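You operate a simulated robot arm through the tools that you are given. There is no shell and no other tool. Be economical: measure what you need, move in short steps, check, and stop when the job is done.

Carry out the task below with a simulated two-armed robot. There is one attempt and no reset: what you move stays moved.

TASK
Zero the gauge on the steel block, then gauge the test piece: red tray if over MAX, else green.
Fine: hold the gauge while you press its key; put it back. Set down upright: flush gauge.

Only the result counts: the job must be done as asked and must still hold three seconds after the hand-in. Knocking over, shifting, dropping, spilling or breaking anything else fails it.

THE ROBOT
Two 7-joint arms with two-finger grippers on one trunk, on a base that drives. Base frame: it is fixed to the floor where the robot stands at the start and does not move with it; the origin is under the middle of the robot, x ahead of it, y to its left, z up; the surface under the hand at the start is at about z = 810. Readings come in mm, degrees, newtons and seconds.
The left shoulder is at the start at [34, 164, 1181], the right one opposite. With the tool pointing down near the work surface each hand reaches from about 240 to 720 mm from the robot's upright axis, wherever it stands, measured 20 degrees to its own side. Places, roughly: desk display [800, -100, 900]; flush gauge (5x5x11 cm) [600, -200, 800]; inside of the green sorting tray [400, 300, 800]; inside of the red sorting tray [400, 100, 800]; top of the steel block [400, -100, 800]; zero key [600, -200, 900]. Payload 2.45 kg a hand.
The TCP of each hand is the grasp point between the finger pads, 26 mm short of the fingertips. In the tool frame z runs along the fingers and y along their closing line. Largest opening 96 mm; the body of the gripper starts 69 mm behind the TCP.
Orientation is told as [roll, pitch, yaw] about the base's x, y, z axes, in that order, counted from this pose: with the fingers straight down and closing along the base's y, the tool's x points along the base's -x, its y along +y and its z along -z.

THE INTERFACE
- The arms move only by the tool arm_command. It takes "left_targets", "right_targets" or both (then of equal length, played together; a hand with none holds still); each is a list of rows, each an object of numbers (a shift or turn left out is 0, a gripper value left out holds the last): "x", "y", "z": the shift along the tool's x, y, z in mm; "rx", "ry", "rz": the turn, a rotation vector about the tool's x, y, z in degrees; "gripper": the opening, from 0 (shut) to 1 (fully open). In form: [{"x": .., "y": .., "z": .., "rx": .., "ry": .., "rz": .., "gripper": ..}, ...]. A call has 1 to 12 rows; each row is the pose to reach, as a shift and turn from the pose commanded when the call began, along the tool's axes at that moment. A row lasts 0.2 s, in which the tool goes at most 50 mm and 8.6 degrees; a call with a longer step from one row to the next is refused whole, and so is a gripper value outside its range. Where a pose cannot be reached the arm comes as near as it can. A force on the tool above 40 N (or 10 N above the force at the start of the call, whichever is more), or a blocked arm, ends the call early, and 0.2 s more pass. Each finger halts on what it meets, pressing with about 35 N; the grip force reading is that of the motor and also rises with nothing between the fingers. The clock runs only during rows and for 0.2 s after the last one: add rows that repeat a pose to give the fingers time. It gives the time, the measured TCP pose, the force on the tool (base axes), the opening and the grip force at its end, in the units of the frame above (readings bear some noise), with the torque about the TCP (base axes, N m) and any sound that the robot's microphone picked up.
- Cameras (640 x 400 px; columns grow to the right, rows downward): "scene" is now at [84.7, 8, 1648.1]; the picture's right is [0.08, -1.00, 0.00], its down [-0.83, -0.07, -0.56] and it looks along [0.56, 0.04, -0.83] (base axes); focal length 265 px, centre (320, 200). "left" rides on the left gripper at [82, -3, -98] in its tool frame; the picture's right is [0.04, 1.00, 0.00], its down [-0.73, 0.03, -0.68] and it looks along [-0.68, 0.03, 0.73] (tool axes); focal length 256 px, centre (320, 200). "right" rides on the right gripper at [82, 3, -98] in its tool frame; the picture's right is [-0.04, 1.00, 0.00], its down [-0.73, -0.03, -0.68] and it looks along [-0.68, -0.03, 0.73] (tool axes); focal length 256 px, centre (320, 200). There is no depth. A picture from a camera that has moved, and an enlarged one, comes with that camera's place and axes in the base frame and with its lens.
- capture(camera): a new picture of that camera. No time passes.
- move_column(by): slides the trunk up (or, below 0, down) by that many mm; the arms and the scene camera ride with it, the base frame stays. It gives what a move gives, with no picture.
- steer(legs): drives the robot by 1 to 6 legs, each [ahead, left, turn to the left] in mm, mm and degrees, along the robot's own axes; the way and the turn of a leg run together, so that a leg with both is an arc; at most 1500 mm and 180 degrees a leg. The arms and the cameras ride along, it lands a little off, and it stops where it bumps. It gives what a move gives.
- turn_head(pan, tilt): turns the head with the scene camera to pan (to the left, within 120 degrees either way) and tilt (down, from -29 to 69), counted from straight ahead of the robot. It gives what a move gives.
- zoom(camera, box): a new picture of the part [left, top, right, bottom] of that camera's present view, enlarged. No time passes.
- hand_in(): hands the job in; it is judged then, once.

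Work in short steps. Places have to be worked out from the pictures, the camera data and where the tool is seen: move nearer, look again, correct. Check each grasp and each placing, and mend what went wrong. You have 120 turns and 100 pictures in all, those below and enlarged ones among them. Open the grippers and draw the arms clear of the work before you hand the job in, unless the task says otherwise; then end with one line.

The tools are called after "Request:" as name(argument=value, ...) on one line, values as JSON. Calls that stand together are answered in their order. arm_command: Moves the arms, as the interface text tells. Its arguments: {"type":"object","properties":{"left_targets":{"type":"array","items":{"type":"object","properties":{"x":{"type":"number"},"y":{"type":"number"},"z":{"type":"number"},"rx":{"type":"number"},"ry":{"type":"number"},"rz":{"type":"number"},"gripper":{"type":"number"}}}},"right_targets":{"type":"array","items":{"type":"object","properties":{"x":{"type":"number"},"y":{"type":"number"},"z":{"type":"number"},"rx":{"type":"number"},"ry":{"type":"number"},"rz":{"type":"number"},"gripper":{"type":"number"}}}}},"required":[]} The other tools are called the same way: move_column (by) slides the trunk up or down; steer (legs) drives the base; turn_head (pan, tilt) turns the head that bears the scene camera; capture (camera) takes a picture; zoom (camera, box) takes an enlarged picture of a part of a camera's view; hand_in () hands the job in.

At the start:

```text
t: 0.0
left_eef_pos: [586.0, 244.4, 1239.0]
left_tool_rot: [0.0, 0.1, 0.1]
left_wrist_force: [-0.5, 0.9, 0.7]
left_torque: [0.02, 0.0, -0.03]
left_width: 96.0
left_grip_force: 0.0
right_eef_pos: [537.5, -324.4, 1269.8]
right_tool_rot: [0.0, 0.0, 0.0]
right_wrist_force: [0.5, 0.1, -0.2]
right_torque: [0.0, -0.02, 0.0]
right_width: 96.1
right_grip_force: 0.0
trunk travel left (down, up): [-350.0, 217.0]
robot x, y, heading: [-1.2, -3.2, -0.1]
head pan, tilt: [4.7, 55.6]
```

scene: 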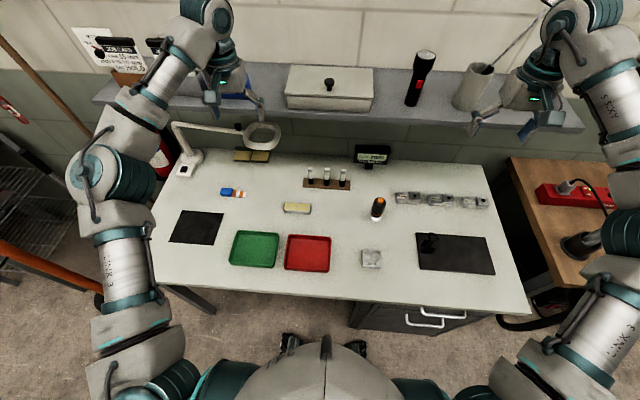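
right: 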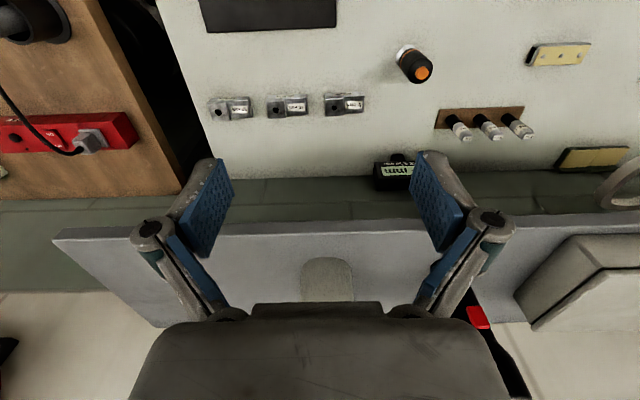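
left: 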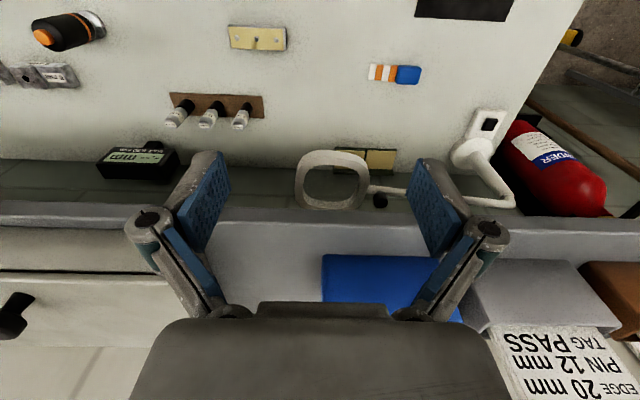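

The overview shows the desk. I zoom in on the gauge, display, block, and test-piece candidates.

Request:
zoom(camera="scene", box=[340, 130, 500, 280])

Request:
zoom(camera="scene", box=[160, 130, 360, 280])

Request:
zoom(camera="scene", box=[60, 10, 200, 100])

```text
2.67 times, centred on (420, 205) of scene
camera zoom: at [84.7, 8.0, 1648.1], right [0.08, -1.0, 0.0], down [-0.83, -0.07, -0.56], along [0.56, 0.04, -0.83], focal length 707 px, centre (53, 187)
```

zoom: 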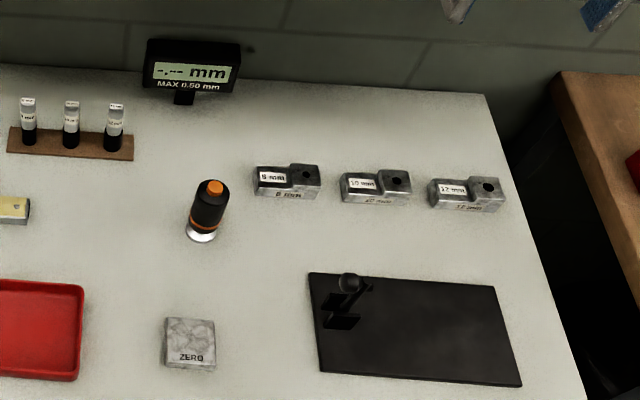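

```text
2.67 times, centred on (260, 205) of scene
camera zoom: at [84.7, 8.0, 1648.1], right [0.08, -1.0, 0.0], down [-0.83, -0.07, -0.56], along [0.56, 0.04, -0.83], focal length 707 px, centre (480, 187)
```

zoom: 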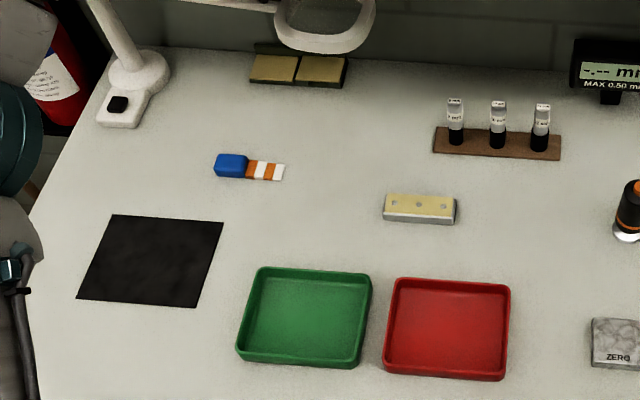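

```text
4.44 times, centred on (130, 55) of scene
camera zoom: at [84.7, 8.0, 1648.1], right [0.08, -1.0, 0.0], down [-0.83, -0.07, -0.56], along [0.56, 0.04, -0.83], focal length 1178 px, centre (1164, 844)
```

zoom: 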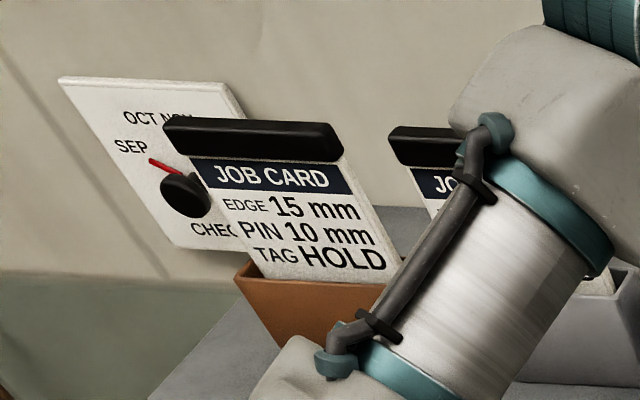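

The gauge appears to be at about (584,-161), the steel block at (421,-137), and the three-dot bar at (600,128). I lower both hands a bit to look at the gauge and the bar up close.

Request:
arm_command(left_targets=[{"x": 14, "y": -14, "z": 36}, {"x": 29, "y": -29, "z": 72}, {"x": 43, "y": -43, "z": 108}, {"x": 58, "y": -58, "z": 144}, {"x": 72, "y": -72, "z": 180}, {"x": 87, "y": -87, "z": 216}, {"x": 101, "y": -101, "z": 252}, {"x": 116, "y": -116, "z": 280}, {"x": 116, "y": -116, "z": 280}], right_targets=[{"x": 13, "y": 20, "z": 34}, {"x": 26, "y": 41, "z": 68}, {"x": 39, "y": 61, "z": 101}, {"x": 51, "y": 82, "z": 135}, {"x": 64, "y": 102, "z": 169}, {"x": 77, "y": 122, "z": 203}, {"x": 90, "y": 143, "z": 236}, {"x": 102, "y": 163, "z": 270}, {"x": 102, "y": 163, "z": 270}])

Request:
capture(camera="left")

Request:
capture(camera="right")

```text
t: 2.0
left_eef_pos: [468.4, 117.0, 960.6]
left_tool_rot: [0.5, -0.2, 0.1]
left_wrist_force: [-0.4, -0.1, -0.2]
left_torque: [0.0, 0.01, 0.02]
left_width: 96.1
left_grip_force: 0.1
right_eef_pos: [431.4, -170.0, 999.4]
right_tool_rot: [0.5, -0.3, -0.1]
right_wrist_force: [0.5, 0.3, 0.3]
right_torque: [-0.01, 0.0, -0.04]
right_width: 96.0
right_grip_force: 0.1
trunk travel left (down, up): [-350.0, 217.0]
robot x, y, heading: [1.5, -2.2, -0.0]
head pan, tilt: [4.7, 55.6]
```

```text
93 pictures are left
camera left: at [385.5, 113.6, 1059.0], right [-0.04, 1.0, 0.01], down [0.73, 0.02, 0.68], along [0.68, 0.03, -0.73], focal length 256 px, centre (320, 200)
```

left: 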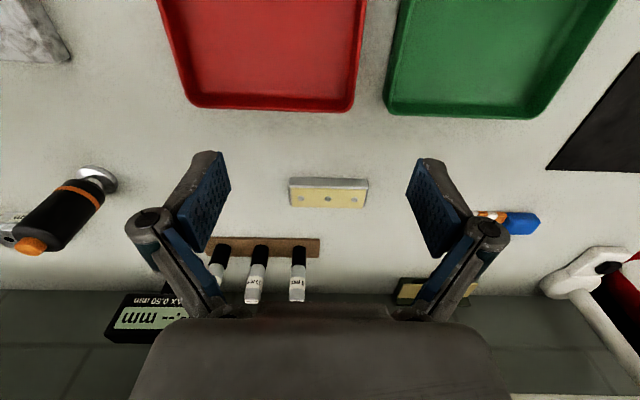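

```text
92 pictures are left
camera right: at [350.6, -167.3, 1098.3], right [0.04, 1.0, 0.01], down [0.73, -0.04, 0.68], along [0.68, -0.02, -0.73], focal length 256 px, centre (320, 200)
```

right: 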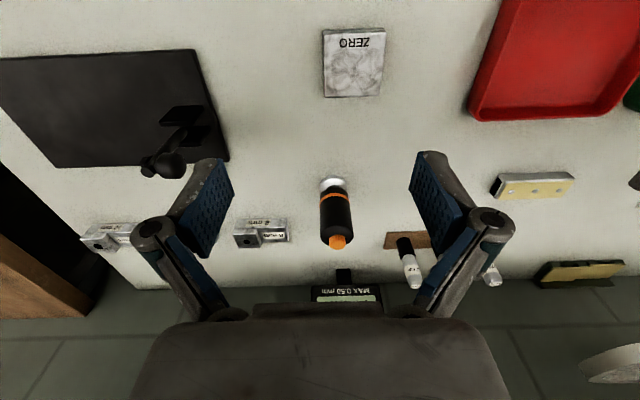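

The gripper cameras see both objects; I zoom in for details.

Request:
zoom(camera="left", box=[270, 160, 390, 235])

Request:
zoom(camera="right", box=[280, 160, 400, 260])

Request:
zoom(camera="right", box=[300, 10, 420, 110])

```text
5.33 times, centred on (330, 198) of left
camera zoom: at [385.5, 113.6, 1059.0], right [-0.04, 1.0, 0.01], down [0.73, 0.02, 0.68], along [0.68, 0.03, -0.73], focal length 1365 px, centre (267, 213)
```

zoom: 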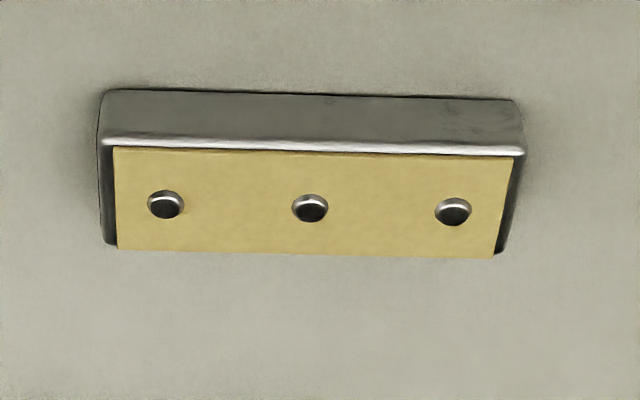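

```text
4.00 times, centred on (340, 210) of right
camera zoom: at [350.6, -167.3, 1098.3], right [0.04, 1.0, 0.01], down [0.73, -0.04, 0.68], along [0.68, -0.02, -0.73], focal length 1024 px, centre (240, 160)
```

zoom: 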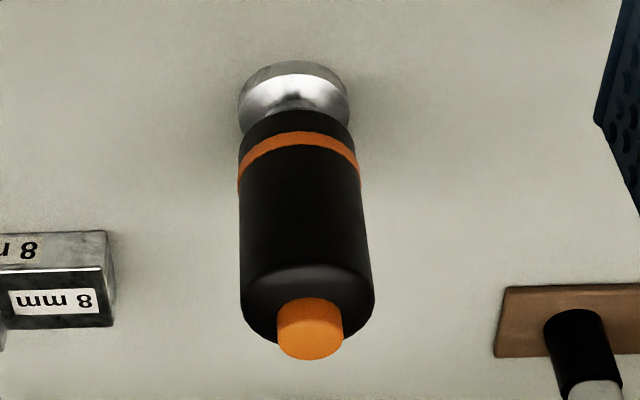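

```text
4.00 times, centred on (360, 60) of right
camera zoom: at [350.6, -167.3, 1098.3], right [0.04, 1.0, 0.01], down [0.73, -0.04, 0.68], along [0.68, -0.02, -0.73], focal length 1024 px, centre (160, 760)
```

zoom: 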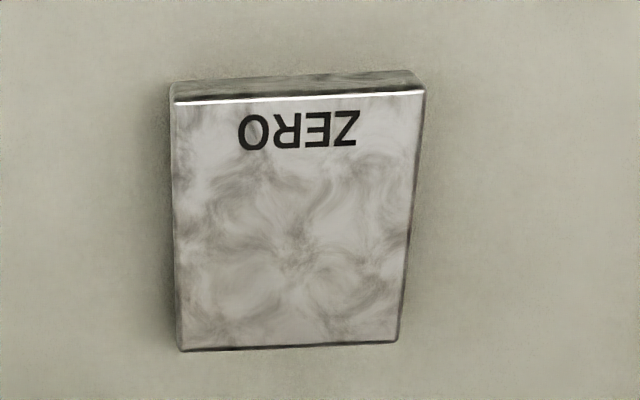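

The test piece is the plate with three holes, centred at about (600,133), and the gauge is at about (588,-155). I'll hold the gauge from the right side with a tilted hand so the key stays free. First I yaw the right hand by -90° (tool rz +90) while moving aside.

Request:
arm_command(right_targets=[{"x": -7, "y": -9, "rz": 8.2}, {"x": -14, "y": -18, "rz": 16.4}, {"x": -21, "y": -27, "rz": 24.6}, {"x": -28, "y": -36, "rz": 32.8}, {"x": -35, "y": -45, "rz": 41}, {"x": -42, "y": -54, "rz": 49.2}, {"x": -49, "y": -63, "rz": 57.4}, {"x": -56, "y": -72, "rz": 65.6}, {"x": -63, "y": -81, "rz": 73.8}, {"x": -70, "y": -90, "rz": 82}, {"x": -70, "y": -90, "rz": 90}, {"x": -70, "y": -90, "rz": 90}])

```text
t: 4.6
left_eef_pos: [468.6, 123.7, 959.8]
left_tool_rot: [0.2, -0.1, 0.1]
left_wrist_force: [-0.2, -0.1, -0.2]
left_torque: [-0.01, -0.01, 0.01]
left_width: 95.9
left_grip_force: 0.0
right_eef_pos: [502.5, -254.1, 1001.5]
right_tool_rot: [0.2, 0.2, -90.2]
right_wrist_force: [-0.2, -0.4, -0.1]
right_torque: [0.0, -0.01, 0.01]
right_width: 95.9
right_grip_force: 0.1
trunk travel left (down, up): [-350.0, 217.0]
robot x, y, heading: [-1.7, -3.6, 0.1]
head pan, tilt: [4.7, 55.6]
```

The yaw worked. Now I tilt 50° about tool y and shift toward the pre-grasp point.

Request:
arm_command(right_targets=[{"x": -2, "y": 14, "ry": 8.3}, {"x": -4, "y": 28, "ry": 16.6}, {"x": -6, "y": 42, "z": 5, "ry": 25}, {"x": -8, "y": 56, "z": 15, "ry": 33.3}, {"x": -10, "y": 70, "z": 25, "ry": 41.6}, {"x": -10, "y": 86, "z": 40, "ry": 50}, {"x": -10, "y": 86, "z": 40, "ry": 50}])

Request:
capture(camera="right")

Request:
capture(camera="scene")

```text
t: 6.2
left_eef_pos: [468.3, 123.7, 959.6]
left_tool_rot: [0.1, -0.2, 0.1]
left_wrist_force: [0.0, -0.6, -0.4]
left_torque: [-0.01, 0.01, -0.01]
left_width: 96.1
left_grip_force: 0.0
right_eef_pos: [589.7, -264.3, 963.2]
right_tool_rot: [0.3, 50.3, -89.6]
right_wrist_force: [0.6, 0.1, 0.9]
right_torque: [0.0, 0.02, 0.0]
right_width: 96.3
right_grip_force: 0.0
trunk travel left (down, up): [-350.0, 217.0]
robot x, y, heading: [1.9, -0.9, -0.2]
head pan, tilt: [4.7, 55.6]
```

```text
88 pictures are left
camera right: at [593.0, -287.4, 1088.8], right [1.0, -0.03, -0.03], down [-0.03, -0.99, -0.13], along [-0.02, 0.13, -0.99], focal length 256 px, centre (320, 200)
```

right: 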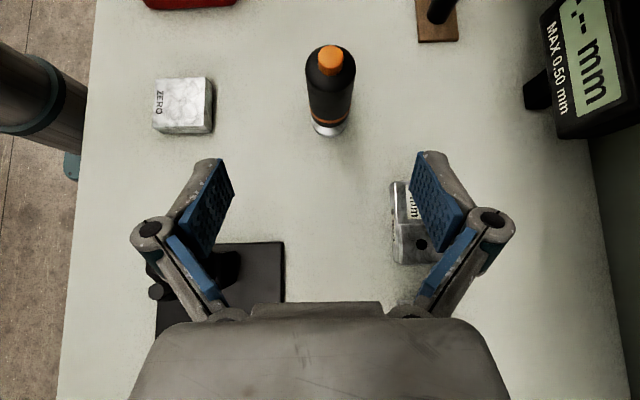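

```text
87 pictures are left
camera scene: at [83.7, 1.9, 1648.2], right [0.08, -1.0, 0.0], down [-0.82, -0.07, -0.56], along [0.56, 0.05, -0.83], focal length 265 px, centre (320, 200)
```

scene: 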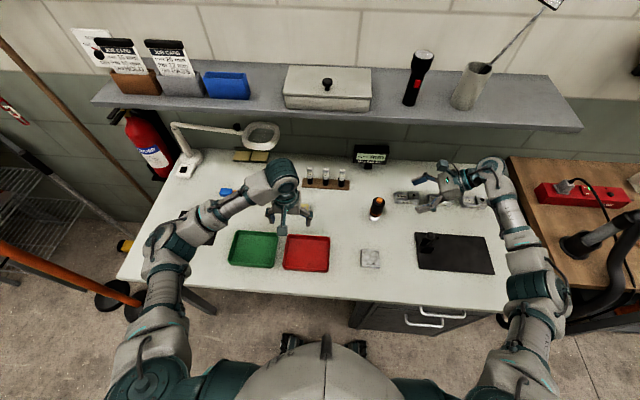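

The gauge sits at about (600,-162). I close in to roughly 50 mm short along the tool axis and look again.

Request:
arm_command(right_targets=[{"x": -6, "y": 5, "z": 25}, {"x": -12, "y": 10, "z": 55}, {"x": -12, "y": 10, "z": 90}, {"x": -12, "y": 10, "z": 90}])

Request:
capture(camera="right")

```text
t: 7.2
left_eef_pos: [468.8, 123.8, 960.8]
left_tool_rot: [0.2, -0.1, 0.1]
left_wrist_force: [0.1, -0.9, -0.2]
left_torque: [0.0, -0.03, 0.02]
left_width: 96.1
left_grip_force: 0.1
right_eef_pos: [602.2, -203.7, 894.3]
right_tool_rot: [0.2, 50.2, -89.8]
right_wrist_force: [-0.1, -0.3, 0.0]
right_torque: [0.01, 0.03, 0.02]
right_width: 96.2
right_grip_force: 0.0
trunk travel left (down, up): [-350.0, 217.0]
robot x, y, heading: [-2.1, -1.0, -0.0]
head pan, tilt: [4.7, 55.6]
```

```text
86 pictures are left
camera right: at [606.0, -227.8, 1019.6], right [1.0, -0.03, -0.03], down [-0.03, -0.99, -0.13], along [-0.02, 0.13, -0.99], focal length 256 px, centre (320, 200)
```

right: 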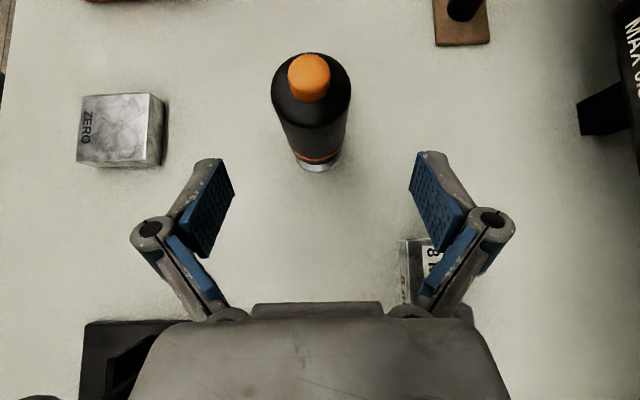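

The gauge is at about (601.5,-159). I move in to it and check before closing.

Request:
arm_command(right_targets=[{"x": 3, "y": -1, "z": 20}, {"x": 6, "y": -1, "z": 40}, {"x": 6.5, "y": -1, "z": 53}, {"x": 6.5, "y": -1, "z": 53}])

Request:
capture(camera="right")

```text
t: 8.2
left_eef_pos: [468.9, 125.5, 960.2]
left_tool_rot: [0.2, -0.1, 0.1]
left_wrist_force: [0.2, 0.7, -0.9]
left_torque: [-0.03, 0.0, -0.02]
left_width: 96.1
left_grip_force: 0.1
right_eef_pos: [599.1, -158.6, 865.3]
right_tool_rot: [0.3, 50.3, -89.8]
right_wrist_force: [-0.2, 0.2, 0.5]
right_torque: [0.01, -0.02, 0.02]
right_width: 96.2
right_grip_force: 0.1
trunk travel left (down, up): [-350.0, 217.0]
robot x, y, heading: [0.7, 0.2, 0.0]
head pan, tilt: [4.7, 55.6]
```

```text
85 pictures are left
camera right: at [603.2, -182.5, 991.4], right [1.0, -0.03, -0.03], down [-0.03, -0.99, -0.13], along [-0.02, 0.13, -0.99], focal length 256 px, centre (320, 200)
```

right: 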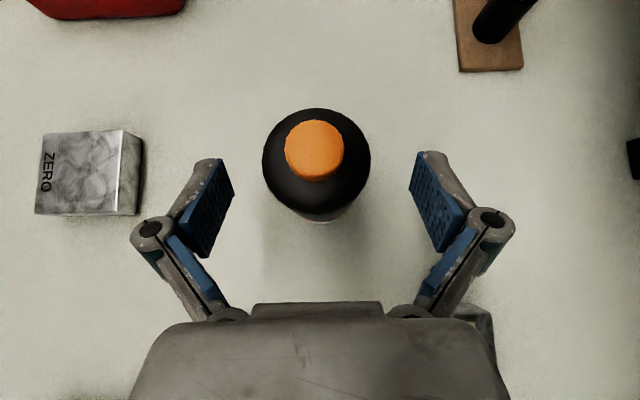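

The gauge is centred between the fingers, so I close.

Request:
arm_command(right_targets=[{"gripper": 0.5}, {"gripper": 0.3}, {"gripper": 0.3}, {"gripper": 0.3}])

Request:
capture(camera="right")

Request:
zoom(camera="scene", box=[340, 130, 460, 210])

```text
t: 9.2
left_eef_pos: [468.9, 125.5, 961.3]
left_tool_rot: [0.2, -0.1, 0.1]
left_wrist_force: [-0.3, -0.1, -1.2]
left_torque: [0.0, -0.02, -0.02]
left_width: 96.0
left_grip_force: 0.1
right_eef_pos: [599.0, -158.4, 866.5]
right_tool_rot: [0.3, 50.1, -89.8]
right_wrist_force: [0.9, -0.3, 1.7]
right_torque: [0.04, -0.03, 0.02]
right_width: 40.9
right_grip_force: 35.0
trunk travel left (down, up): [-350.0, 217.0]
robot x, y, heading: [1.4, -0.7, 0.1]
head pan, tilt: [4.7, 55.6]
```

```text
84 pictures are left
camera right: at [603.3, -182.6, 991.8], right [1.0, -0.03, -0.03], down [-0.03, -0.99, -0.13], along [-0.02, 0.13, -0.99], focal length 256 px, centre (320, 200)
```

right: 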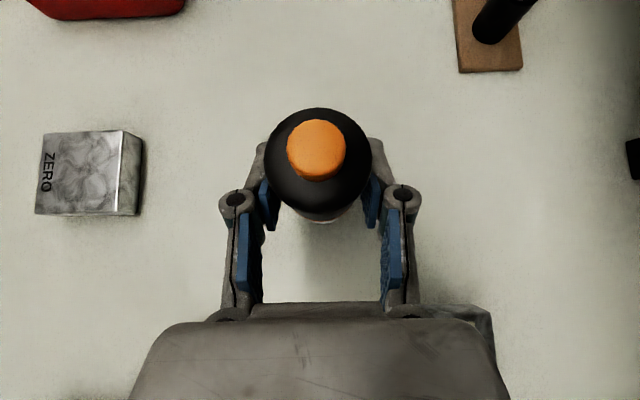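

```text
5.00 times, centred on (400, 170) of scene
camera zoom: at [84.4, 2.9, 1648.2], right [0.08, -1.0, 0.0], down [-0.83, -0.07, -0.56], along [0.56, 0.05, -0.83], focal length 1325 px, centre (-80, 350)
```

zoom: 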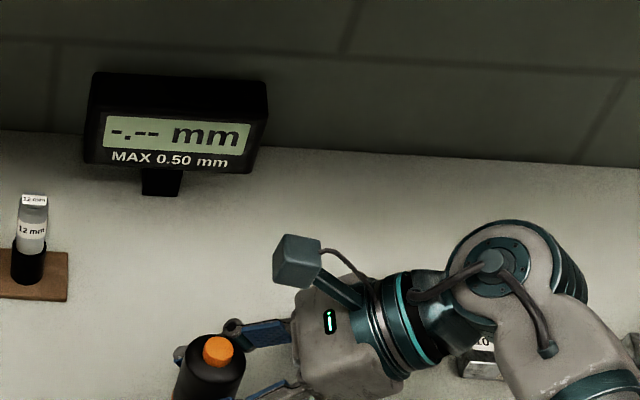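

The gauge is held (width 40.9). Triangulation puts the block at about (430,-133) with its top at 815–818. I lift 50 mm and carry the gauge over the block.

Request:
arm_command(right_targets=[{"x": 19, "z": -16}, {"x": 38.3, "z": -32.2}, {"x": 42, "y": -42, "z": -28}, {"x": 46, "y": -84, "z": -23}, {"x": 50, "y": -126, "z": -18}, {"x": 53.7, "y": -169, "z": -13.8}, {"x": 53.7, "y": -169, "z": -13.8}])

Request:
capture(camera="right")

Request:
zoom(camera="scene", box=[310, 190, 450, 290])

```text
t: 10.8
left_eef_pos: [470.1, 123.7, 959.8]
left_tool_rot: [0.3, 0.0, 0.2]
left_wrist_force: [0.2, 0.1, -0.4]
left_torque: [0.0, 0.0, -0.02]
left_width: 95.9
left_grip_force: 0.0
right_eef_pos: [429.6, -136.5, 915.8]
right_tool_rot: [0.1, 50.2, -90.0]
right_wrist_force: [0.4, -0.1, -2.9]
right_torque: [0.0, 0.02, -0.02]
right_width: 40.6
right_grip_force: 35.0
trunk travel left (down, up): [-350.0, 217.0]
robot x, y, heading: [-1.9, -0.3, 0.4]
head pan, tilt: [4.7, 55.6]
```

```text
82 pictures are left
camera right: at [432.4, -161.0, 1041.6], right [1.0, -0.03, -0.03], down [-0.03, -0.99, -0.13], along [-0.03, 0.13, -0.99], focal length 256 px, centre (320, 200)
```

right: 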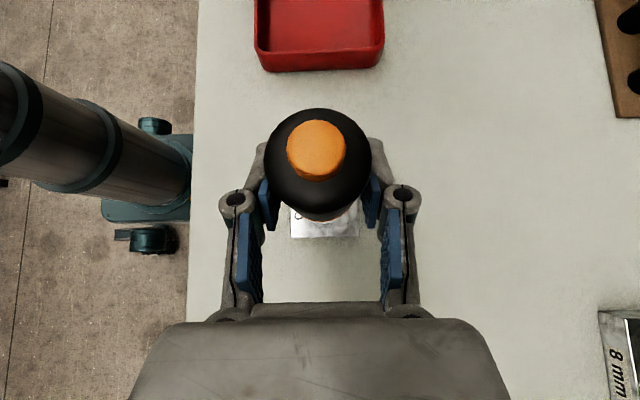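

```text
4.00 times, centred on (380, 240) of scene
camera zoom: at [84.9, 2.2, 1648.1], right [0.08, -1.0, 0.0], down [-0.83, -0.07, -0.56], along [0.56, 0.05, -0.83], focal length 1060 px, centre (80, 40)
```

zoom: 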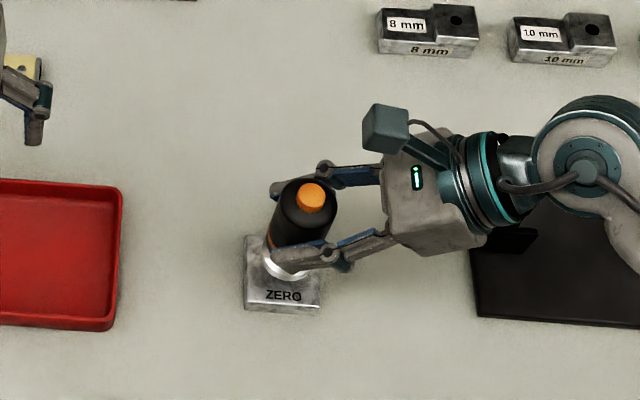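

The gauge is over the block centre. I lower 25 mm, then creep.

Request:
arm_command(right_targets=[{"x": -7.7, "z": 6.4}, {"x": -15.3, "z": 12.9}, {"x": -19.2, "z": 16.1}, {"x": -19.2, "z": 16.1}])

Request:
zoom(camera="scene", box=[350, 220, 420, 270])

```text
t: 11.8
left_eef_pos: [469.3, 124.7, 959.8]
left_tool_rot: [0.2, -0.1, 0.1]
left_wrist_force: [-0.4, 1.2, 0.7]
left_torque: [0.01, -0.01, 0.04]
left_width: 96.1
left_grip_force: 0.1
right_eef_pos: [427.7, -135.2, 890.0]
right_tool_rot: [0.3, 50.1, -89.7]
right_wrist_force: [0.1, -0.4, -3.4]
right_torque: [0.02, -0.01, 0.01]
right_width: 40.6
right_grip_force: 35.1
trunk travel left (down, up): [-350.0, 217.0]
robot x, y, heading: [3.6, 1.5, -0.1]
head pan, tilt: [4.7, 55.6]
```

```text
8.00 times, centred on (385, 245) of scene
camera zoom: at [83.8, 2.2, 1648.2], right [0.08, -1.0, 0.0], down [-0.82, -0.07, -0.56], along [0.56, 0.05, -0.83], focal length 2120 px, centre (-200, -160)
```

zoom: 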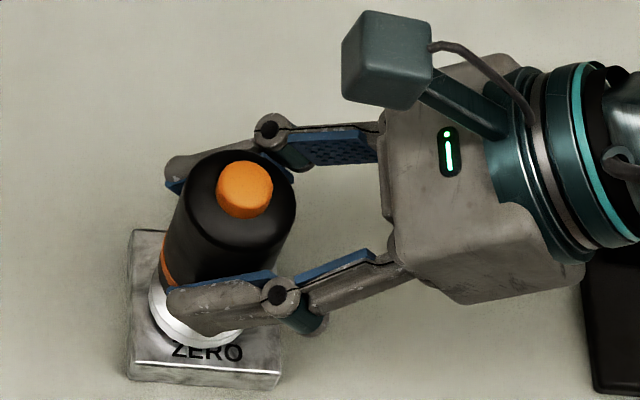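

Foot is centred over the block. Creep down 8 mm.

Request:
arm_command(right_targets=[{"x": -1.5, "z": 1.3}, {"x": -3.1, "z": 2.6}, {"x": -4.6, "z": 3.9}, {"x": -6.1, "z": 5.1}, {"x": -6.1, "z": 5.1}])

Request:
zoom(camera="scene", box=[350, 140, 420, 180])

```text
t: 13.0
left_eef_pos: [466.9, 124.9, 960.9]
left_tool_rot: [0.3, -0.2, 0.1]
left_wrist_force: [0.2, 0.0, 0.2]
left_torque: [-0.03, -0.01, 0.0]
left_width: 96.1
left_grip_force: 0.0
right_eef_pos: [426.6, -135.0, 886.0]
right_tool_rot: [0.7, 50.4, -89.5]
right_wrist_force: [-1.5, -5.2, 27.0]
right_torque: [-0.34, 0.01, 0.02]
right_width: 40.6
right_grip_force: 35.3
trunk travel left (down, up): [-350.0, 217.0]
robot x, y, heading: [0.6, -0.5, -0.0]
head pan, tilt: [4.7, 55.6]
```

```text
9.14 times, centred on (385, 160) of scene
camera zoom: at [78.8, 1.4, 1648.9], right [0.08, -1.0, 0.0], down [-0.82, -0.07, -0.56], along [0.56, 0.05, -0.83], focal length 2422 px, centre (-274, 566)
```

zoom: 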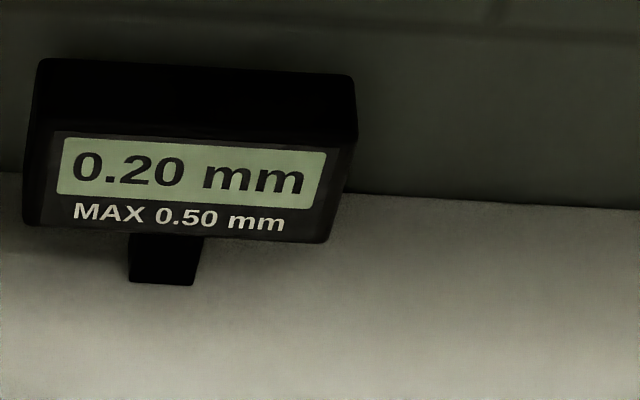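

Contact at TCP z≈886, and the display reads 0.20 mm before zeroing. I relax the right hand's pressing by ~2 mm and bring the left hand, shut and tilted 35°, to a pre-press point above the key.

Request:
arm_command(left_targets=[{"x": 0, "y": -10, "z": -40, "gripper": 0}, {"x": 5, "y": -20, "z": -80, "rx": 5}, {"x": 10, "y": -50, "z": -100, "rx": 10}, {"x": 20, "y": -80, "z": -110, "rx": 15}, {"x": 25, "y": -110, "z": -110, "rx": 20}, {"x": 30, "y": -140, "z": -110, "rx": 25}, {"x": 35, "y": -170, "z": -110, "rx": 30}, {"x": 40, "y": -195, "z": -100, "rx": 35}, {"x": 40, "y": -195, "z": -100, "rx": 35}], right_targets=[{"x": 0.8, "z": -0.6}, {"x": 1.5, "z": -1.3}, {"x": 1.5, "z": -1.3}, {"x": 1.5, "z": -1.3}, {"x": 1.5, "z": -1.3}, {"x": 1.5, "z": -1.3}, {"x": 1.5, "z": -1.3}, {"x": 1.5, "z": -1.3}, {"x": 1.5, "z": -1.3}])

Request:
capture(camera="scene")

Request:
capture(camera="left")

Request:
capture(camera="right")

```text
t: 15.0
left_eef_pos: [426.7, -72.5, 1058.2]
left_tool_rot: [-34.8, -0.1, 0.2]
left_wrist_force: [-0.9, 0.3, -0.7]
left_torque: [0.0, -0.01, 0.0]
left_width: 0.1
left_grip_force: 28.6
right_eef_pos: [427.9, -135.7, 885.2]
right_tool_rot: [0.3, 50.2, -89.8]
right_wrist_force: [3.2, 1.4, 16.1]
right_torque: [0.35, -0.03, -0.11]
right_width: 40.7
right_grip_force: 34.5
trunk travel left (down, up): [-350.0, 217.0]
robot x, y, heading: [-3.0, -0.3, -0.1]
head pan, tilt: [4.7, 55.6]
```

```text
78 pictures are left
camera scene: at [81.6, 2.3, 1648.4], right [0.08, -1.0, 0.0], down [-0.82, -0.07, -0.56], along [0.56, 0.05, -0.83], focal length 265 px, centre (320, 200)
```

scene: 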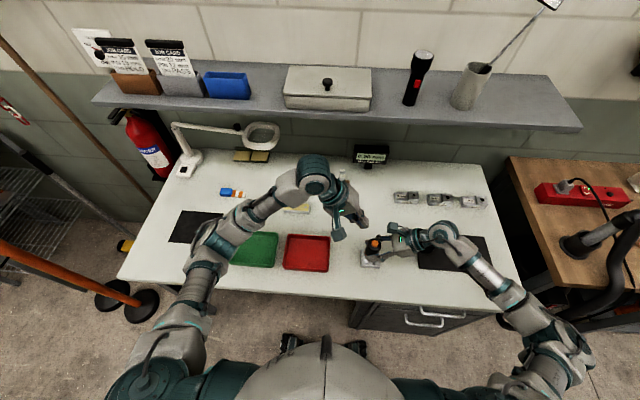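

```text
77 pictures are left
camera left: at [344.3, -19.9, 1140.4], right [-0.04, 0.82, -0.57], down [0.73, 0.41, 0.54], along [0.68, -0.4, -0.62], focal length 256 px, centre (320, 200)
```

left: 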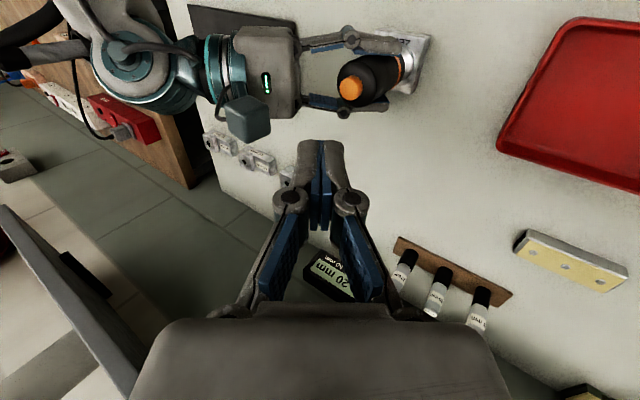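

```text
76 pictures are left
camera right: at [431.6, -158.2, 1011.2], right [1.0, -0.03, -0.03], down [-0.03, -0.99, -0.13], along [-0.02, 0.13, -0.99], focal length 256 px, centre (320, 200)
```

right: 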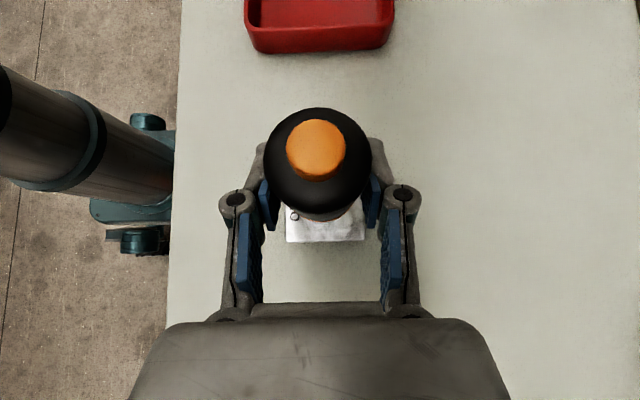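

Key triangulates to about (427.5,-130,931). I advance to about 25 mm short along the left tool axis.

Request:
arm_command(left_targets=[{"x": -1, "y": 10, "z": 30}, {"x": -1, "y": 18, "z": 60}, {"x": -1, "y": 18.4, "z": 85}, {"x": -1, "y": 18.4, "z": 85}])

Request:
capture(camera="left")

Request:
capture(camera="right")

Request:
zoom(camera="scene", box=[340, 210, 410, 260])

```text
t: 16.0
left_eef_pos: [429.9, -102.5, 978.3]
left_tool_rot: [-34.8, -0.2, 0.1]
left_wrist_force: [-0.6, 0.3, 0.4]
left_torque: [0.0, -0.01, 0.0]
left_width: 0.1
left_grip_force: 28.1
right_eef_pos: [427.9, -135.2, 885.5]
right_tool_rot: [0.3, 50.2, -89.8]
right_wrist_force: [3.1, 1.3, 14.3]
right_torque: [0.32, -0.02, -0.01]
right_width: 40.5
right_grip_force: 34.7
trunk travel left (down, up): [-350.0, 217.0]
robot x, y, heading: [-5.5, -1.4, -0.2]
head pan, tilt: [4.7, 55.6]
```

```text
75 pictures are left
camera left: at [346.7, -50.0, 1061.4], right [-0.04, 0.82, -0.57], down [0.73, 0.41, 0.54], along [0.68, -0.4, -0.62], focal length 256 px, centre (320, 200)
```

left: 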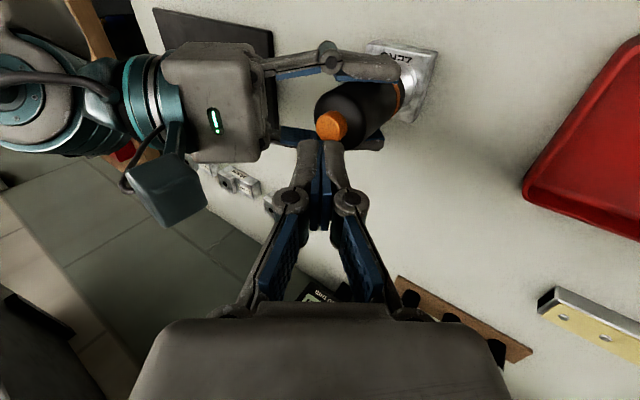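

```text
74 pictures are left
camera right: at [431.5, -158.3, 1011.1], right [1.0, -0.03, -0.03], down [-0.03, -0.99, -0.13], along [-0.02, 0.13, -0.99], focal length 256 px, centre (320, 200)
```

right: 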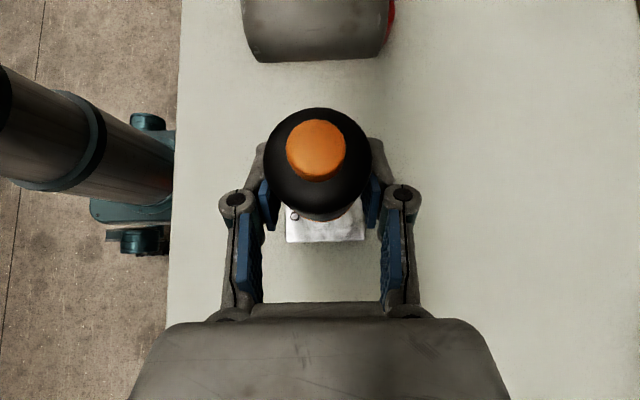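

```text
8.00 times, centred on (375, 235) of scene
camera zoom: at [81.6, 2.0, 1648.4], right [0.08, -1.0, 0.0], down [-0.82, -0.07, -0.56], along [0.56, 0.05, -0.83], focal length 2120 px, centre (-120, -80)
```

zoom: 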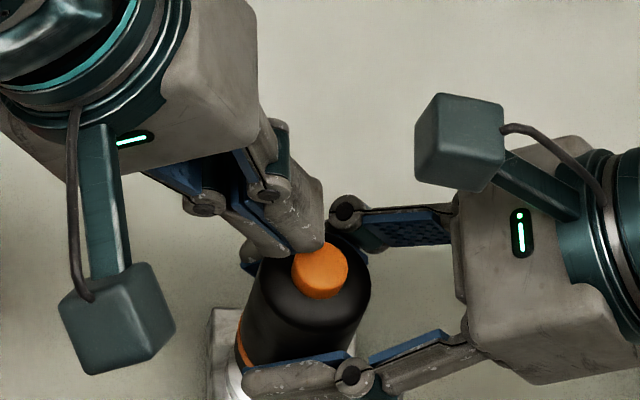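

Alignment in x is good; I shift 6 mm toward -y so the tip corner lands on the key's centre, and advance to near contact.

Request:
arm_command(left_targets=[{"x": 1, "y": -6, "z": 10}, {"x": 1, "y": -6, "z": 18}, {"x": 1, "y": -6, "z": 24}, {"x": 1, "y": -6, "z": 24}])

Request:
capture(camera="right")

Request:
zoom(camera="scene", box=[340, 210, 410, 260])

```text
t: 17.0
left_eef_pos: [427.0, -122.1, 965.4]
left_tool_rot: [-34.8, -0.1, 0.1]
left_wrist_force: [0.2, 0.4, -0.2]
left_torque: [0.02, 0.02, -0.01]
left_width: 0.0
left_grip_force: 28.1
right_eef_pos: [427.0, -134.1, 885.1]
right_tool_rot: [0.3, 50.1, -89.8]
right_wrist_force: [0.2, 1.8, 10.4]
right_torque: [0.18, 0.06, 0.02]
right_width: 40.5
right_grip_force: 35.4
trunk travel left (down, up): [-350.0, 217.0]
robot x, y, heading: [-2.6, 0.2, -0.1]
head pan, tilt: [4.7, 55.6]
```

```text
72 pictures are left
camera right: at [431.5, -158.3, 1011.0], right [1.0, -0.03, -0.03], down [-0.03, -0.99, -0.13], along [-0.02, 0.13, -0.99], focal length 256 px, centre (320, 200)
```

right: 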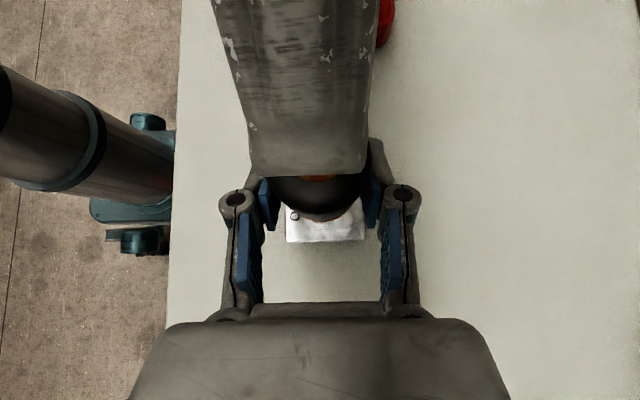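

```text
8.00 times, centred on (375, 235) of scene
camera zoom: at [81.6, 1.7, 1648.4], right [0.08, -1.0, 0.0], down [-0.82, -0.07, -0.56], along [0.56, 0.05, -0.83], focal length 2120 px, centre (-120, -80)
```

zoom: 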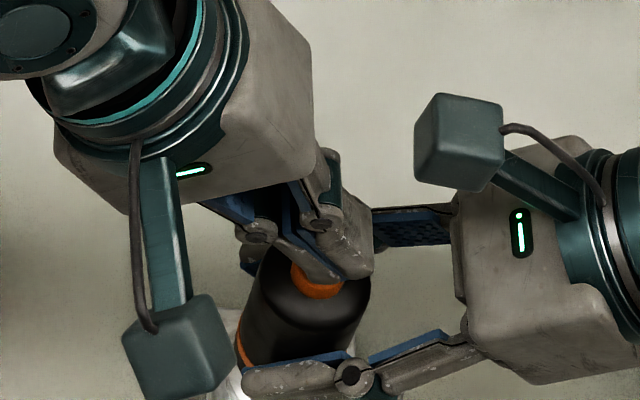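

The tip covers the key with some gap left. I press straight down in small rows and watch force and sound.

Request:
arm_command(left_targets=[{"y": 1.1, "z": 1.6}, {"y": 2.3, "z": 3.3}, {"y": 3.4, "z": 4.9}, {"y": 4.6, "z": 6.6}, {"y": 4.6, "z": 6.6}])

Request:
zoom(camera="scene", box=[350, 140, 420, 180])

```text
t: 18.2
left_eef_pos: [425.8, -120.4, 957.3]
left_tool_rot: [-34.8, -0.1, 0.1]
left_wrist_force: [-0.8, 0.2, 0.3]
left_torque: [0.0, -0.01, 0.04]
left_width: 0.0
left_grip_force: 28.6
right_eef_pos: [427.2, -135.5, 885.9]
right_tool_rot: [0.3, 50.2, -89.8]
right_wrist_force: [0.4, 1.4, 7.6]
right_torque: [0.08, 0.05, 0.0]
right_width: 40.6
right_grip_force: 34.7
trunk travel left (down, up): [-350.0, 217.0]
robot x, y, heading: [-0.0, -0.7, -0.3]
head pan, tilt: [4.7, 55.6]
```

```text
9.14 times, centred on (385, 160) of scene
camera zoom: at [81.8, 1.4, 1648.3], right [0.08, -1.0, 0.0], down [-0.82, -0.07, -0.56], along [0.56, 0.05, -0.83], focal length 2422 px, centre (-274, 566)
```

zoom: 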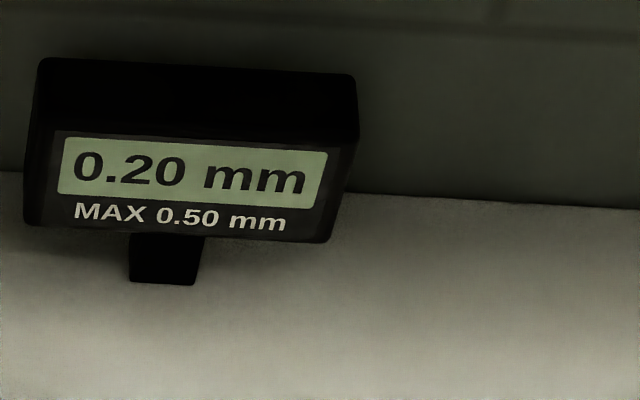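

No contact yet; I continue pressing down another 6 mm in fine rows.

Request:
arm_command(left_targets=[{"y": 0.6, "z": 0.8}, {"y": 1.1, "z": 1.6}, {"y": 1.7, "z": 2.5}, {"y": 2.3, "z": 3.3}, {"y": 2.9, "z": 4.1}, {"y": 3.4, "z": 4.9}, {"y": 3.4, "z": 4.9}])

Request:
zoom(camera="scene", box=[350, 140, 420, 180])

```text
t: 19.8
left_eef_pos: [426.1, -122.8, 952.8]
left_tool_rot: [-34.8, -0.1, 0.1]
left_wrist_force: [0.2, 0.3, 3.6]
left_torque: [-0.01, -0.02, -0.02]
left_width: 0.0
left_grip_force: 28.6
right_eef_pos: [428.6, -135.1, 885.4]
right_tool_rot: [0.3, 50.2, -89.8]
right_wrist_force: [-0.4, 1.5, 3.6]
right_torque: [0.04, 0.04, -0.04]
right_width: 40.6
right_grip_force: 35.0
trunk travel left (down, up): [-350.0, 217.0]
robot x, y, heading: [-2.0, -3.7, 0.1]
head pan, tilt: [4.7, 55.6]
heard: click
```

```text
9.14 times, centred on (385, 160) of scene
camera zoom: at [81.9, 1.4, 1648.3], right [0.08, -1.0, 0.0], down [-0.82, -0.07, -0.56], along [0.56, 0.05, -0.83], focal length 2422 px, centre (-274, 566)
```

zoom: 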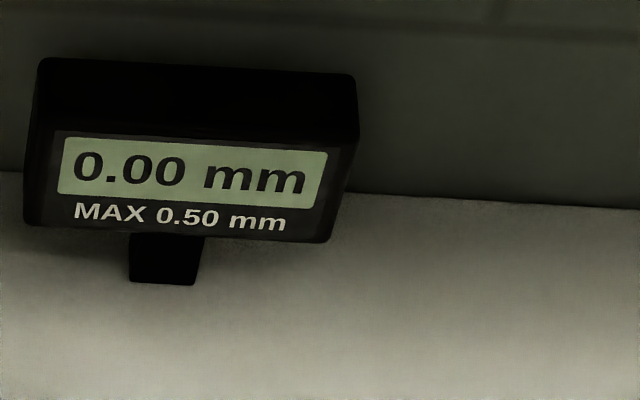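

It clicked and the display reads 0.00 — zeroed. I retract the left hand up along its axis and off to the left.

Request:
arm_command(left_targets=[{"z": -20}, {"z": -60}, {"z": -105}, {"y": 35, "z": -135}, {"y": 70, "z": -160}, {"y": 105, "z": -185}, {"y": 140, "z": -210, "rx": -6}, {"y": 175, "z": -235, "rx": -12}, {"y": 210, "z": -262, "rx": -20}, {"y": 245, "z": -290, "rx": -28}, {"y": 271, "z": -310, "rx": -35}, {"y": 271, "z": -310, "rx": -35, "gripper": 0}])

Request:
zoom(camera="scene", box=[240, 130, 440, 280])

```text
t: 22.4
left_eef_pos: [426.3, 277.7, 1052.8]
left_tool_rot: [0.4, -0.1, 0.1]
left_wrist_force: [0.7, -0.5, -0.4]
left_torque: [-0.01, 0.0, 0.0]
left_width: 0.0
left_grip_force: 28.1
right_eef_pos: [428.7, -134.8, 885.0]
right_tool_rot: [0.2, 50.2, -89.7]
right_wrist_force: [-1.0, 0.0, 0.5]
right_torque: [-0.01, 0.0, 0.0]
right_width: 40.6
right_grip_force: 35.2
trunk travel left (down, up): [-350.0, 217.0]
robot x, y, heading: [0.2, 2.1, -0.2]
head pan, tilt: [4.7, 55.6]
```

```text
2.67 times, centred on (340, 205) of scene
camera zoom: at [82.4, 3.7, 1648.2], right [0.08, -1.0, 0.0], down [-0.82, -0.07, -0.56], along [0.56, 0.05, -0.83], focal length 707 px, centre (267, 187)
```

zoom: 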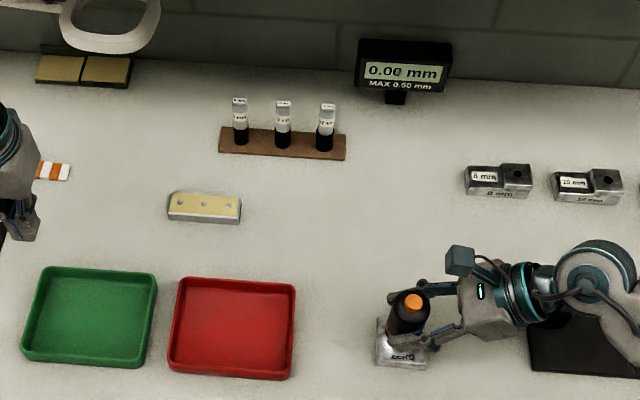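

Now carry the zeroed gauge to hover above the nearest hole of the test piece (estimated holes at x≈606, y≈101/135/169): lift 55 mm first, then cross.

Request:
arm_command(right_targets=[{"x": 14, "z": -12}, {"x": 42, "z": -35}, {"x": 60, "y": 21, "z": -13}, {"x": 79, "y": 43, "z": 9}, {"x": 98, "y": 65, "z": 31}, {"x": 117, "y": 88, "z": 53}, {"x": 136, "y": 111, "z": 75}, {"x": 155, "y": 134, "z": 98}, {"x": 173, "y": 156, "z": 121}, {"x": 191, "y": 177, "z": 143}, {"x": 191, "y": 177, "z": 143}])

Request:
capture(camera="right")

Request:
zoom(camera="scene", box=[240, 130, 400, 230])

Request:
capture(camera="left")

```text
t: 24.8
left_eef_pos: [427.0, 277.1, 1051.7]
left_tool_rot: [0.1, -0.1, 0.1]
left_wrist_force: [0.1, 0.4, 0.0]
left_torque: [-0.03, 0.0, 0.01]
left_width: 0.0
left_grip_force: 28.6
right_eef_pos: [605.3, 99.3, 939.2]
right_tool_rot: [0.2, 50.2, -89.8]
right_wrist_force: [-0.1, -0.4, -2.2]
right_torque: [-0.01, 0.03, 0.01]
right_width: 40.3
right_grip_force: 35.2
trunk travel left (down, up): [-350.0, 217.0]
robot x, y, heading: [0.4, -2.8, -0.1]
head pan, tilt: [4.7, 55.6]
```

```text
67 pictures are left
camera right: at [609.8, 76.5, 1065.7], right [1.0, -0.03, -0.03], down [-0.03, -0.99, -0.13], along [-0.02, 0.13, -0.99], focal length 256 px, centre (320, 200)
```

right: 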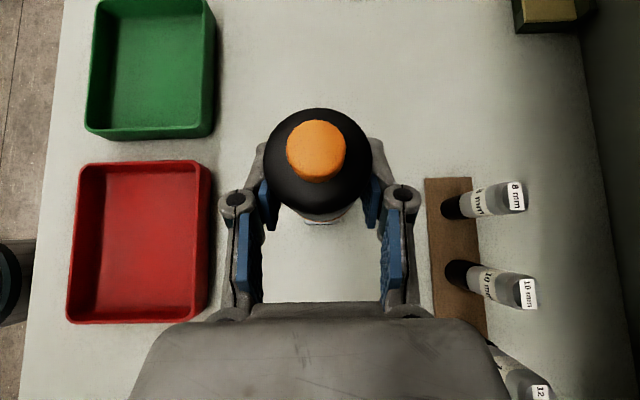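

```text
4.00 times, centred on (320, 180) of scene
camera zoom: at [84.7, 8.5, 1648.1], right [0.08, -1.0, 0.0], down [-0.83, -0.07, -0.56], along [0.56, 0.04, -0.83], focal length 1060 px, centre (320, 280)
```

zoom: 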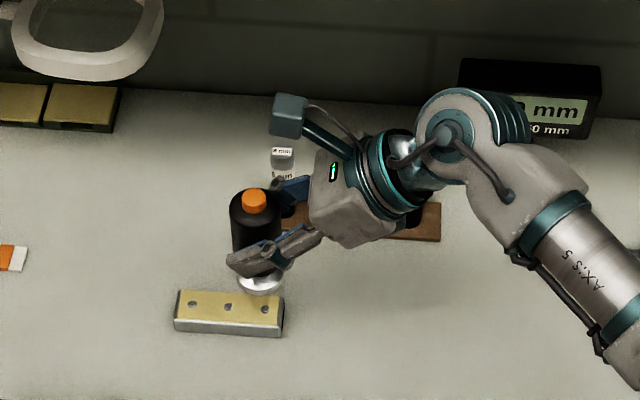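

```text
65 pictures are left
camera left: at [344.2, 273.8, 1150.8], right [-0.04, 1.0, 0.0], down [0.73, 0.03, 0.68], along [0.68, 0.03, -0.73], focal length 256 px, centre (320, 200)
```

left: 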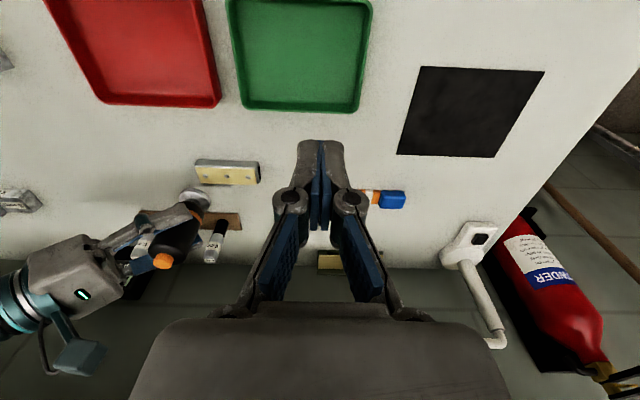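

I zoom the left camera on the piece and foot for a second bearing.

Request:
zoom(camera="left", box=[150, 130, 290, 230])

Request:
zoom(camera="scene", box=[265, 170, 335, 220])

```text
4.00 times, centred on (220, 180) of left
camera zoom: at [344.2, 273.8, 1150.8], right [-0.04, 1.0, 0.0], down [0.73, 0.03, 0.68], along [0.68, 0.03, -0.73], focal length 1024 px, centre (720, 280)
```

zoom: 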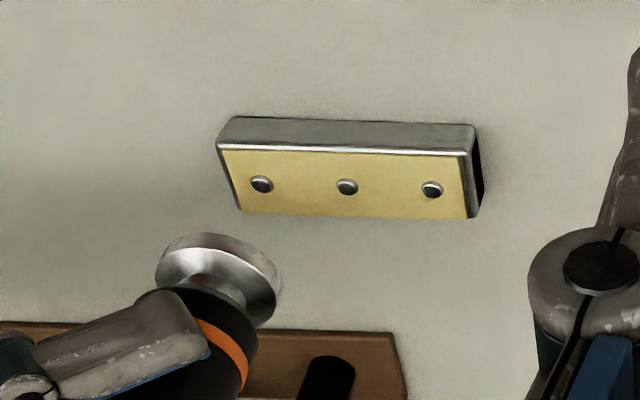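

```text
8.00 times, centred on (300, 195) of scene
camera zoom: at [84.7, 8.5, 1648.1], right [0.08, -1.0, 0.0], down [-0.83, -0.07, -0.56], along [0.56, 0.04, -0.83], focal length 2120 px, centre (480, 240)
```

zoom: 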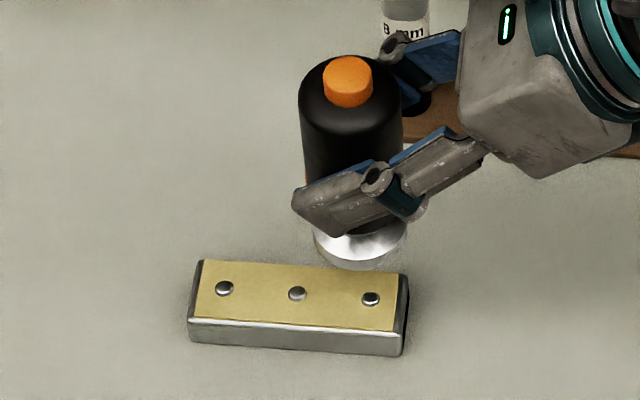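

Both cameras agree: pins at x≈608, y≈97.5/132/166, and the foot is about 2.5 mm off (dx -2.3, dy +2.8). I correct and lower 45 mm.

Request:
arm_command(right_targets=[{"x": -12, "y": 2.3, "z": 8}, {"x": -24, "y": 2.3, "z": 17}, {"x": -36.3, "y": 2.3, "z": 26.8}, {"x": -36.3, "y": 2.3, "z": 26.8}])

Request:
zoom(camera="left", box=[150, 130, 290, 230])

Request:
zoom(camera="scene", box=[265, 170, 335, 220])

```text
t: 25.8
left_eef_pos: [428.0, 278.8, 1052.5]
left_tool_rot: [0.0, -0.2, 0.1]
left_wrist_force: [0.5, 0.0, -0.8]
left_torque: [-0.04, 0.0, 0.02]
left_width: 0.0
left_grip_force: 28.5
right_eef_pos: [607.8, 97.8, 896.1]
right_tool_rot: [0.2, 50.0, -89.9]
right_wrist_force: [-0.1, 0.5, -3.6]
right_torque: [-0.02, 0.01, -0.02]
right_width: 40.6
right_grip_force: 34.9
trunk travel left (down, up): [-350.0, 217.0]
robot x, y, heading: [1.9, -1.3, 0.1]
head pan, tilt: [4.7, 55.6]
```

```text
4.00 times, centred on (220, 180) of left
camera zoom: at [344.4, 273.8, 1150.7], right [-0.04, 1.0, 0.0], down [0.73, 0.03, 0.68], along [0.68, 0.03, -0.73], focal length 1024 px, centre (720, 280)
```

zoom: 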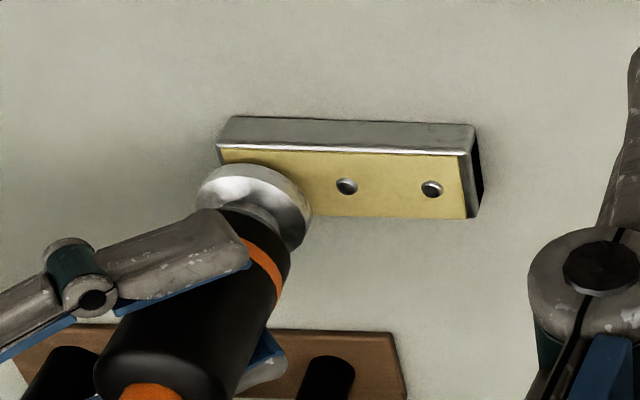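

```text
8.00 times, centred on (300, 195) of scene
camera zoom: at [84.9, 7.2, 1648.1], right [0.08, -1.0, 0.0], down [-0.83, -0.07, -0.56], along [0.56, 0.04, -0.83], focal length 2120 px, centre (480, 240)
```

zoom: 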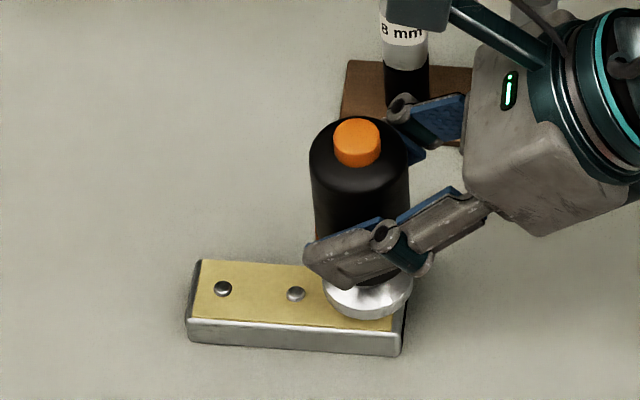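

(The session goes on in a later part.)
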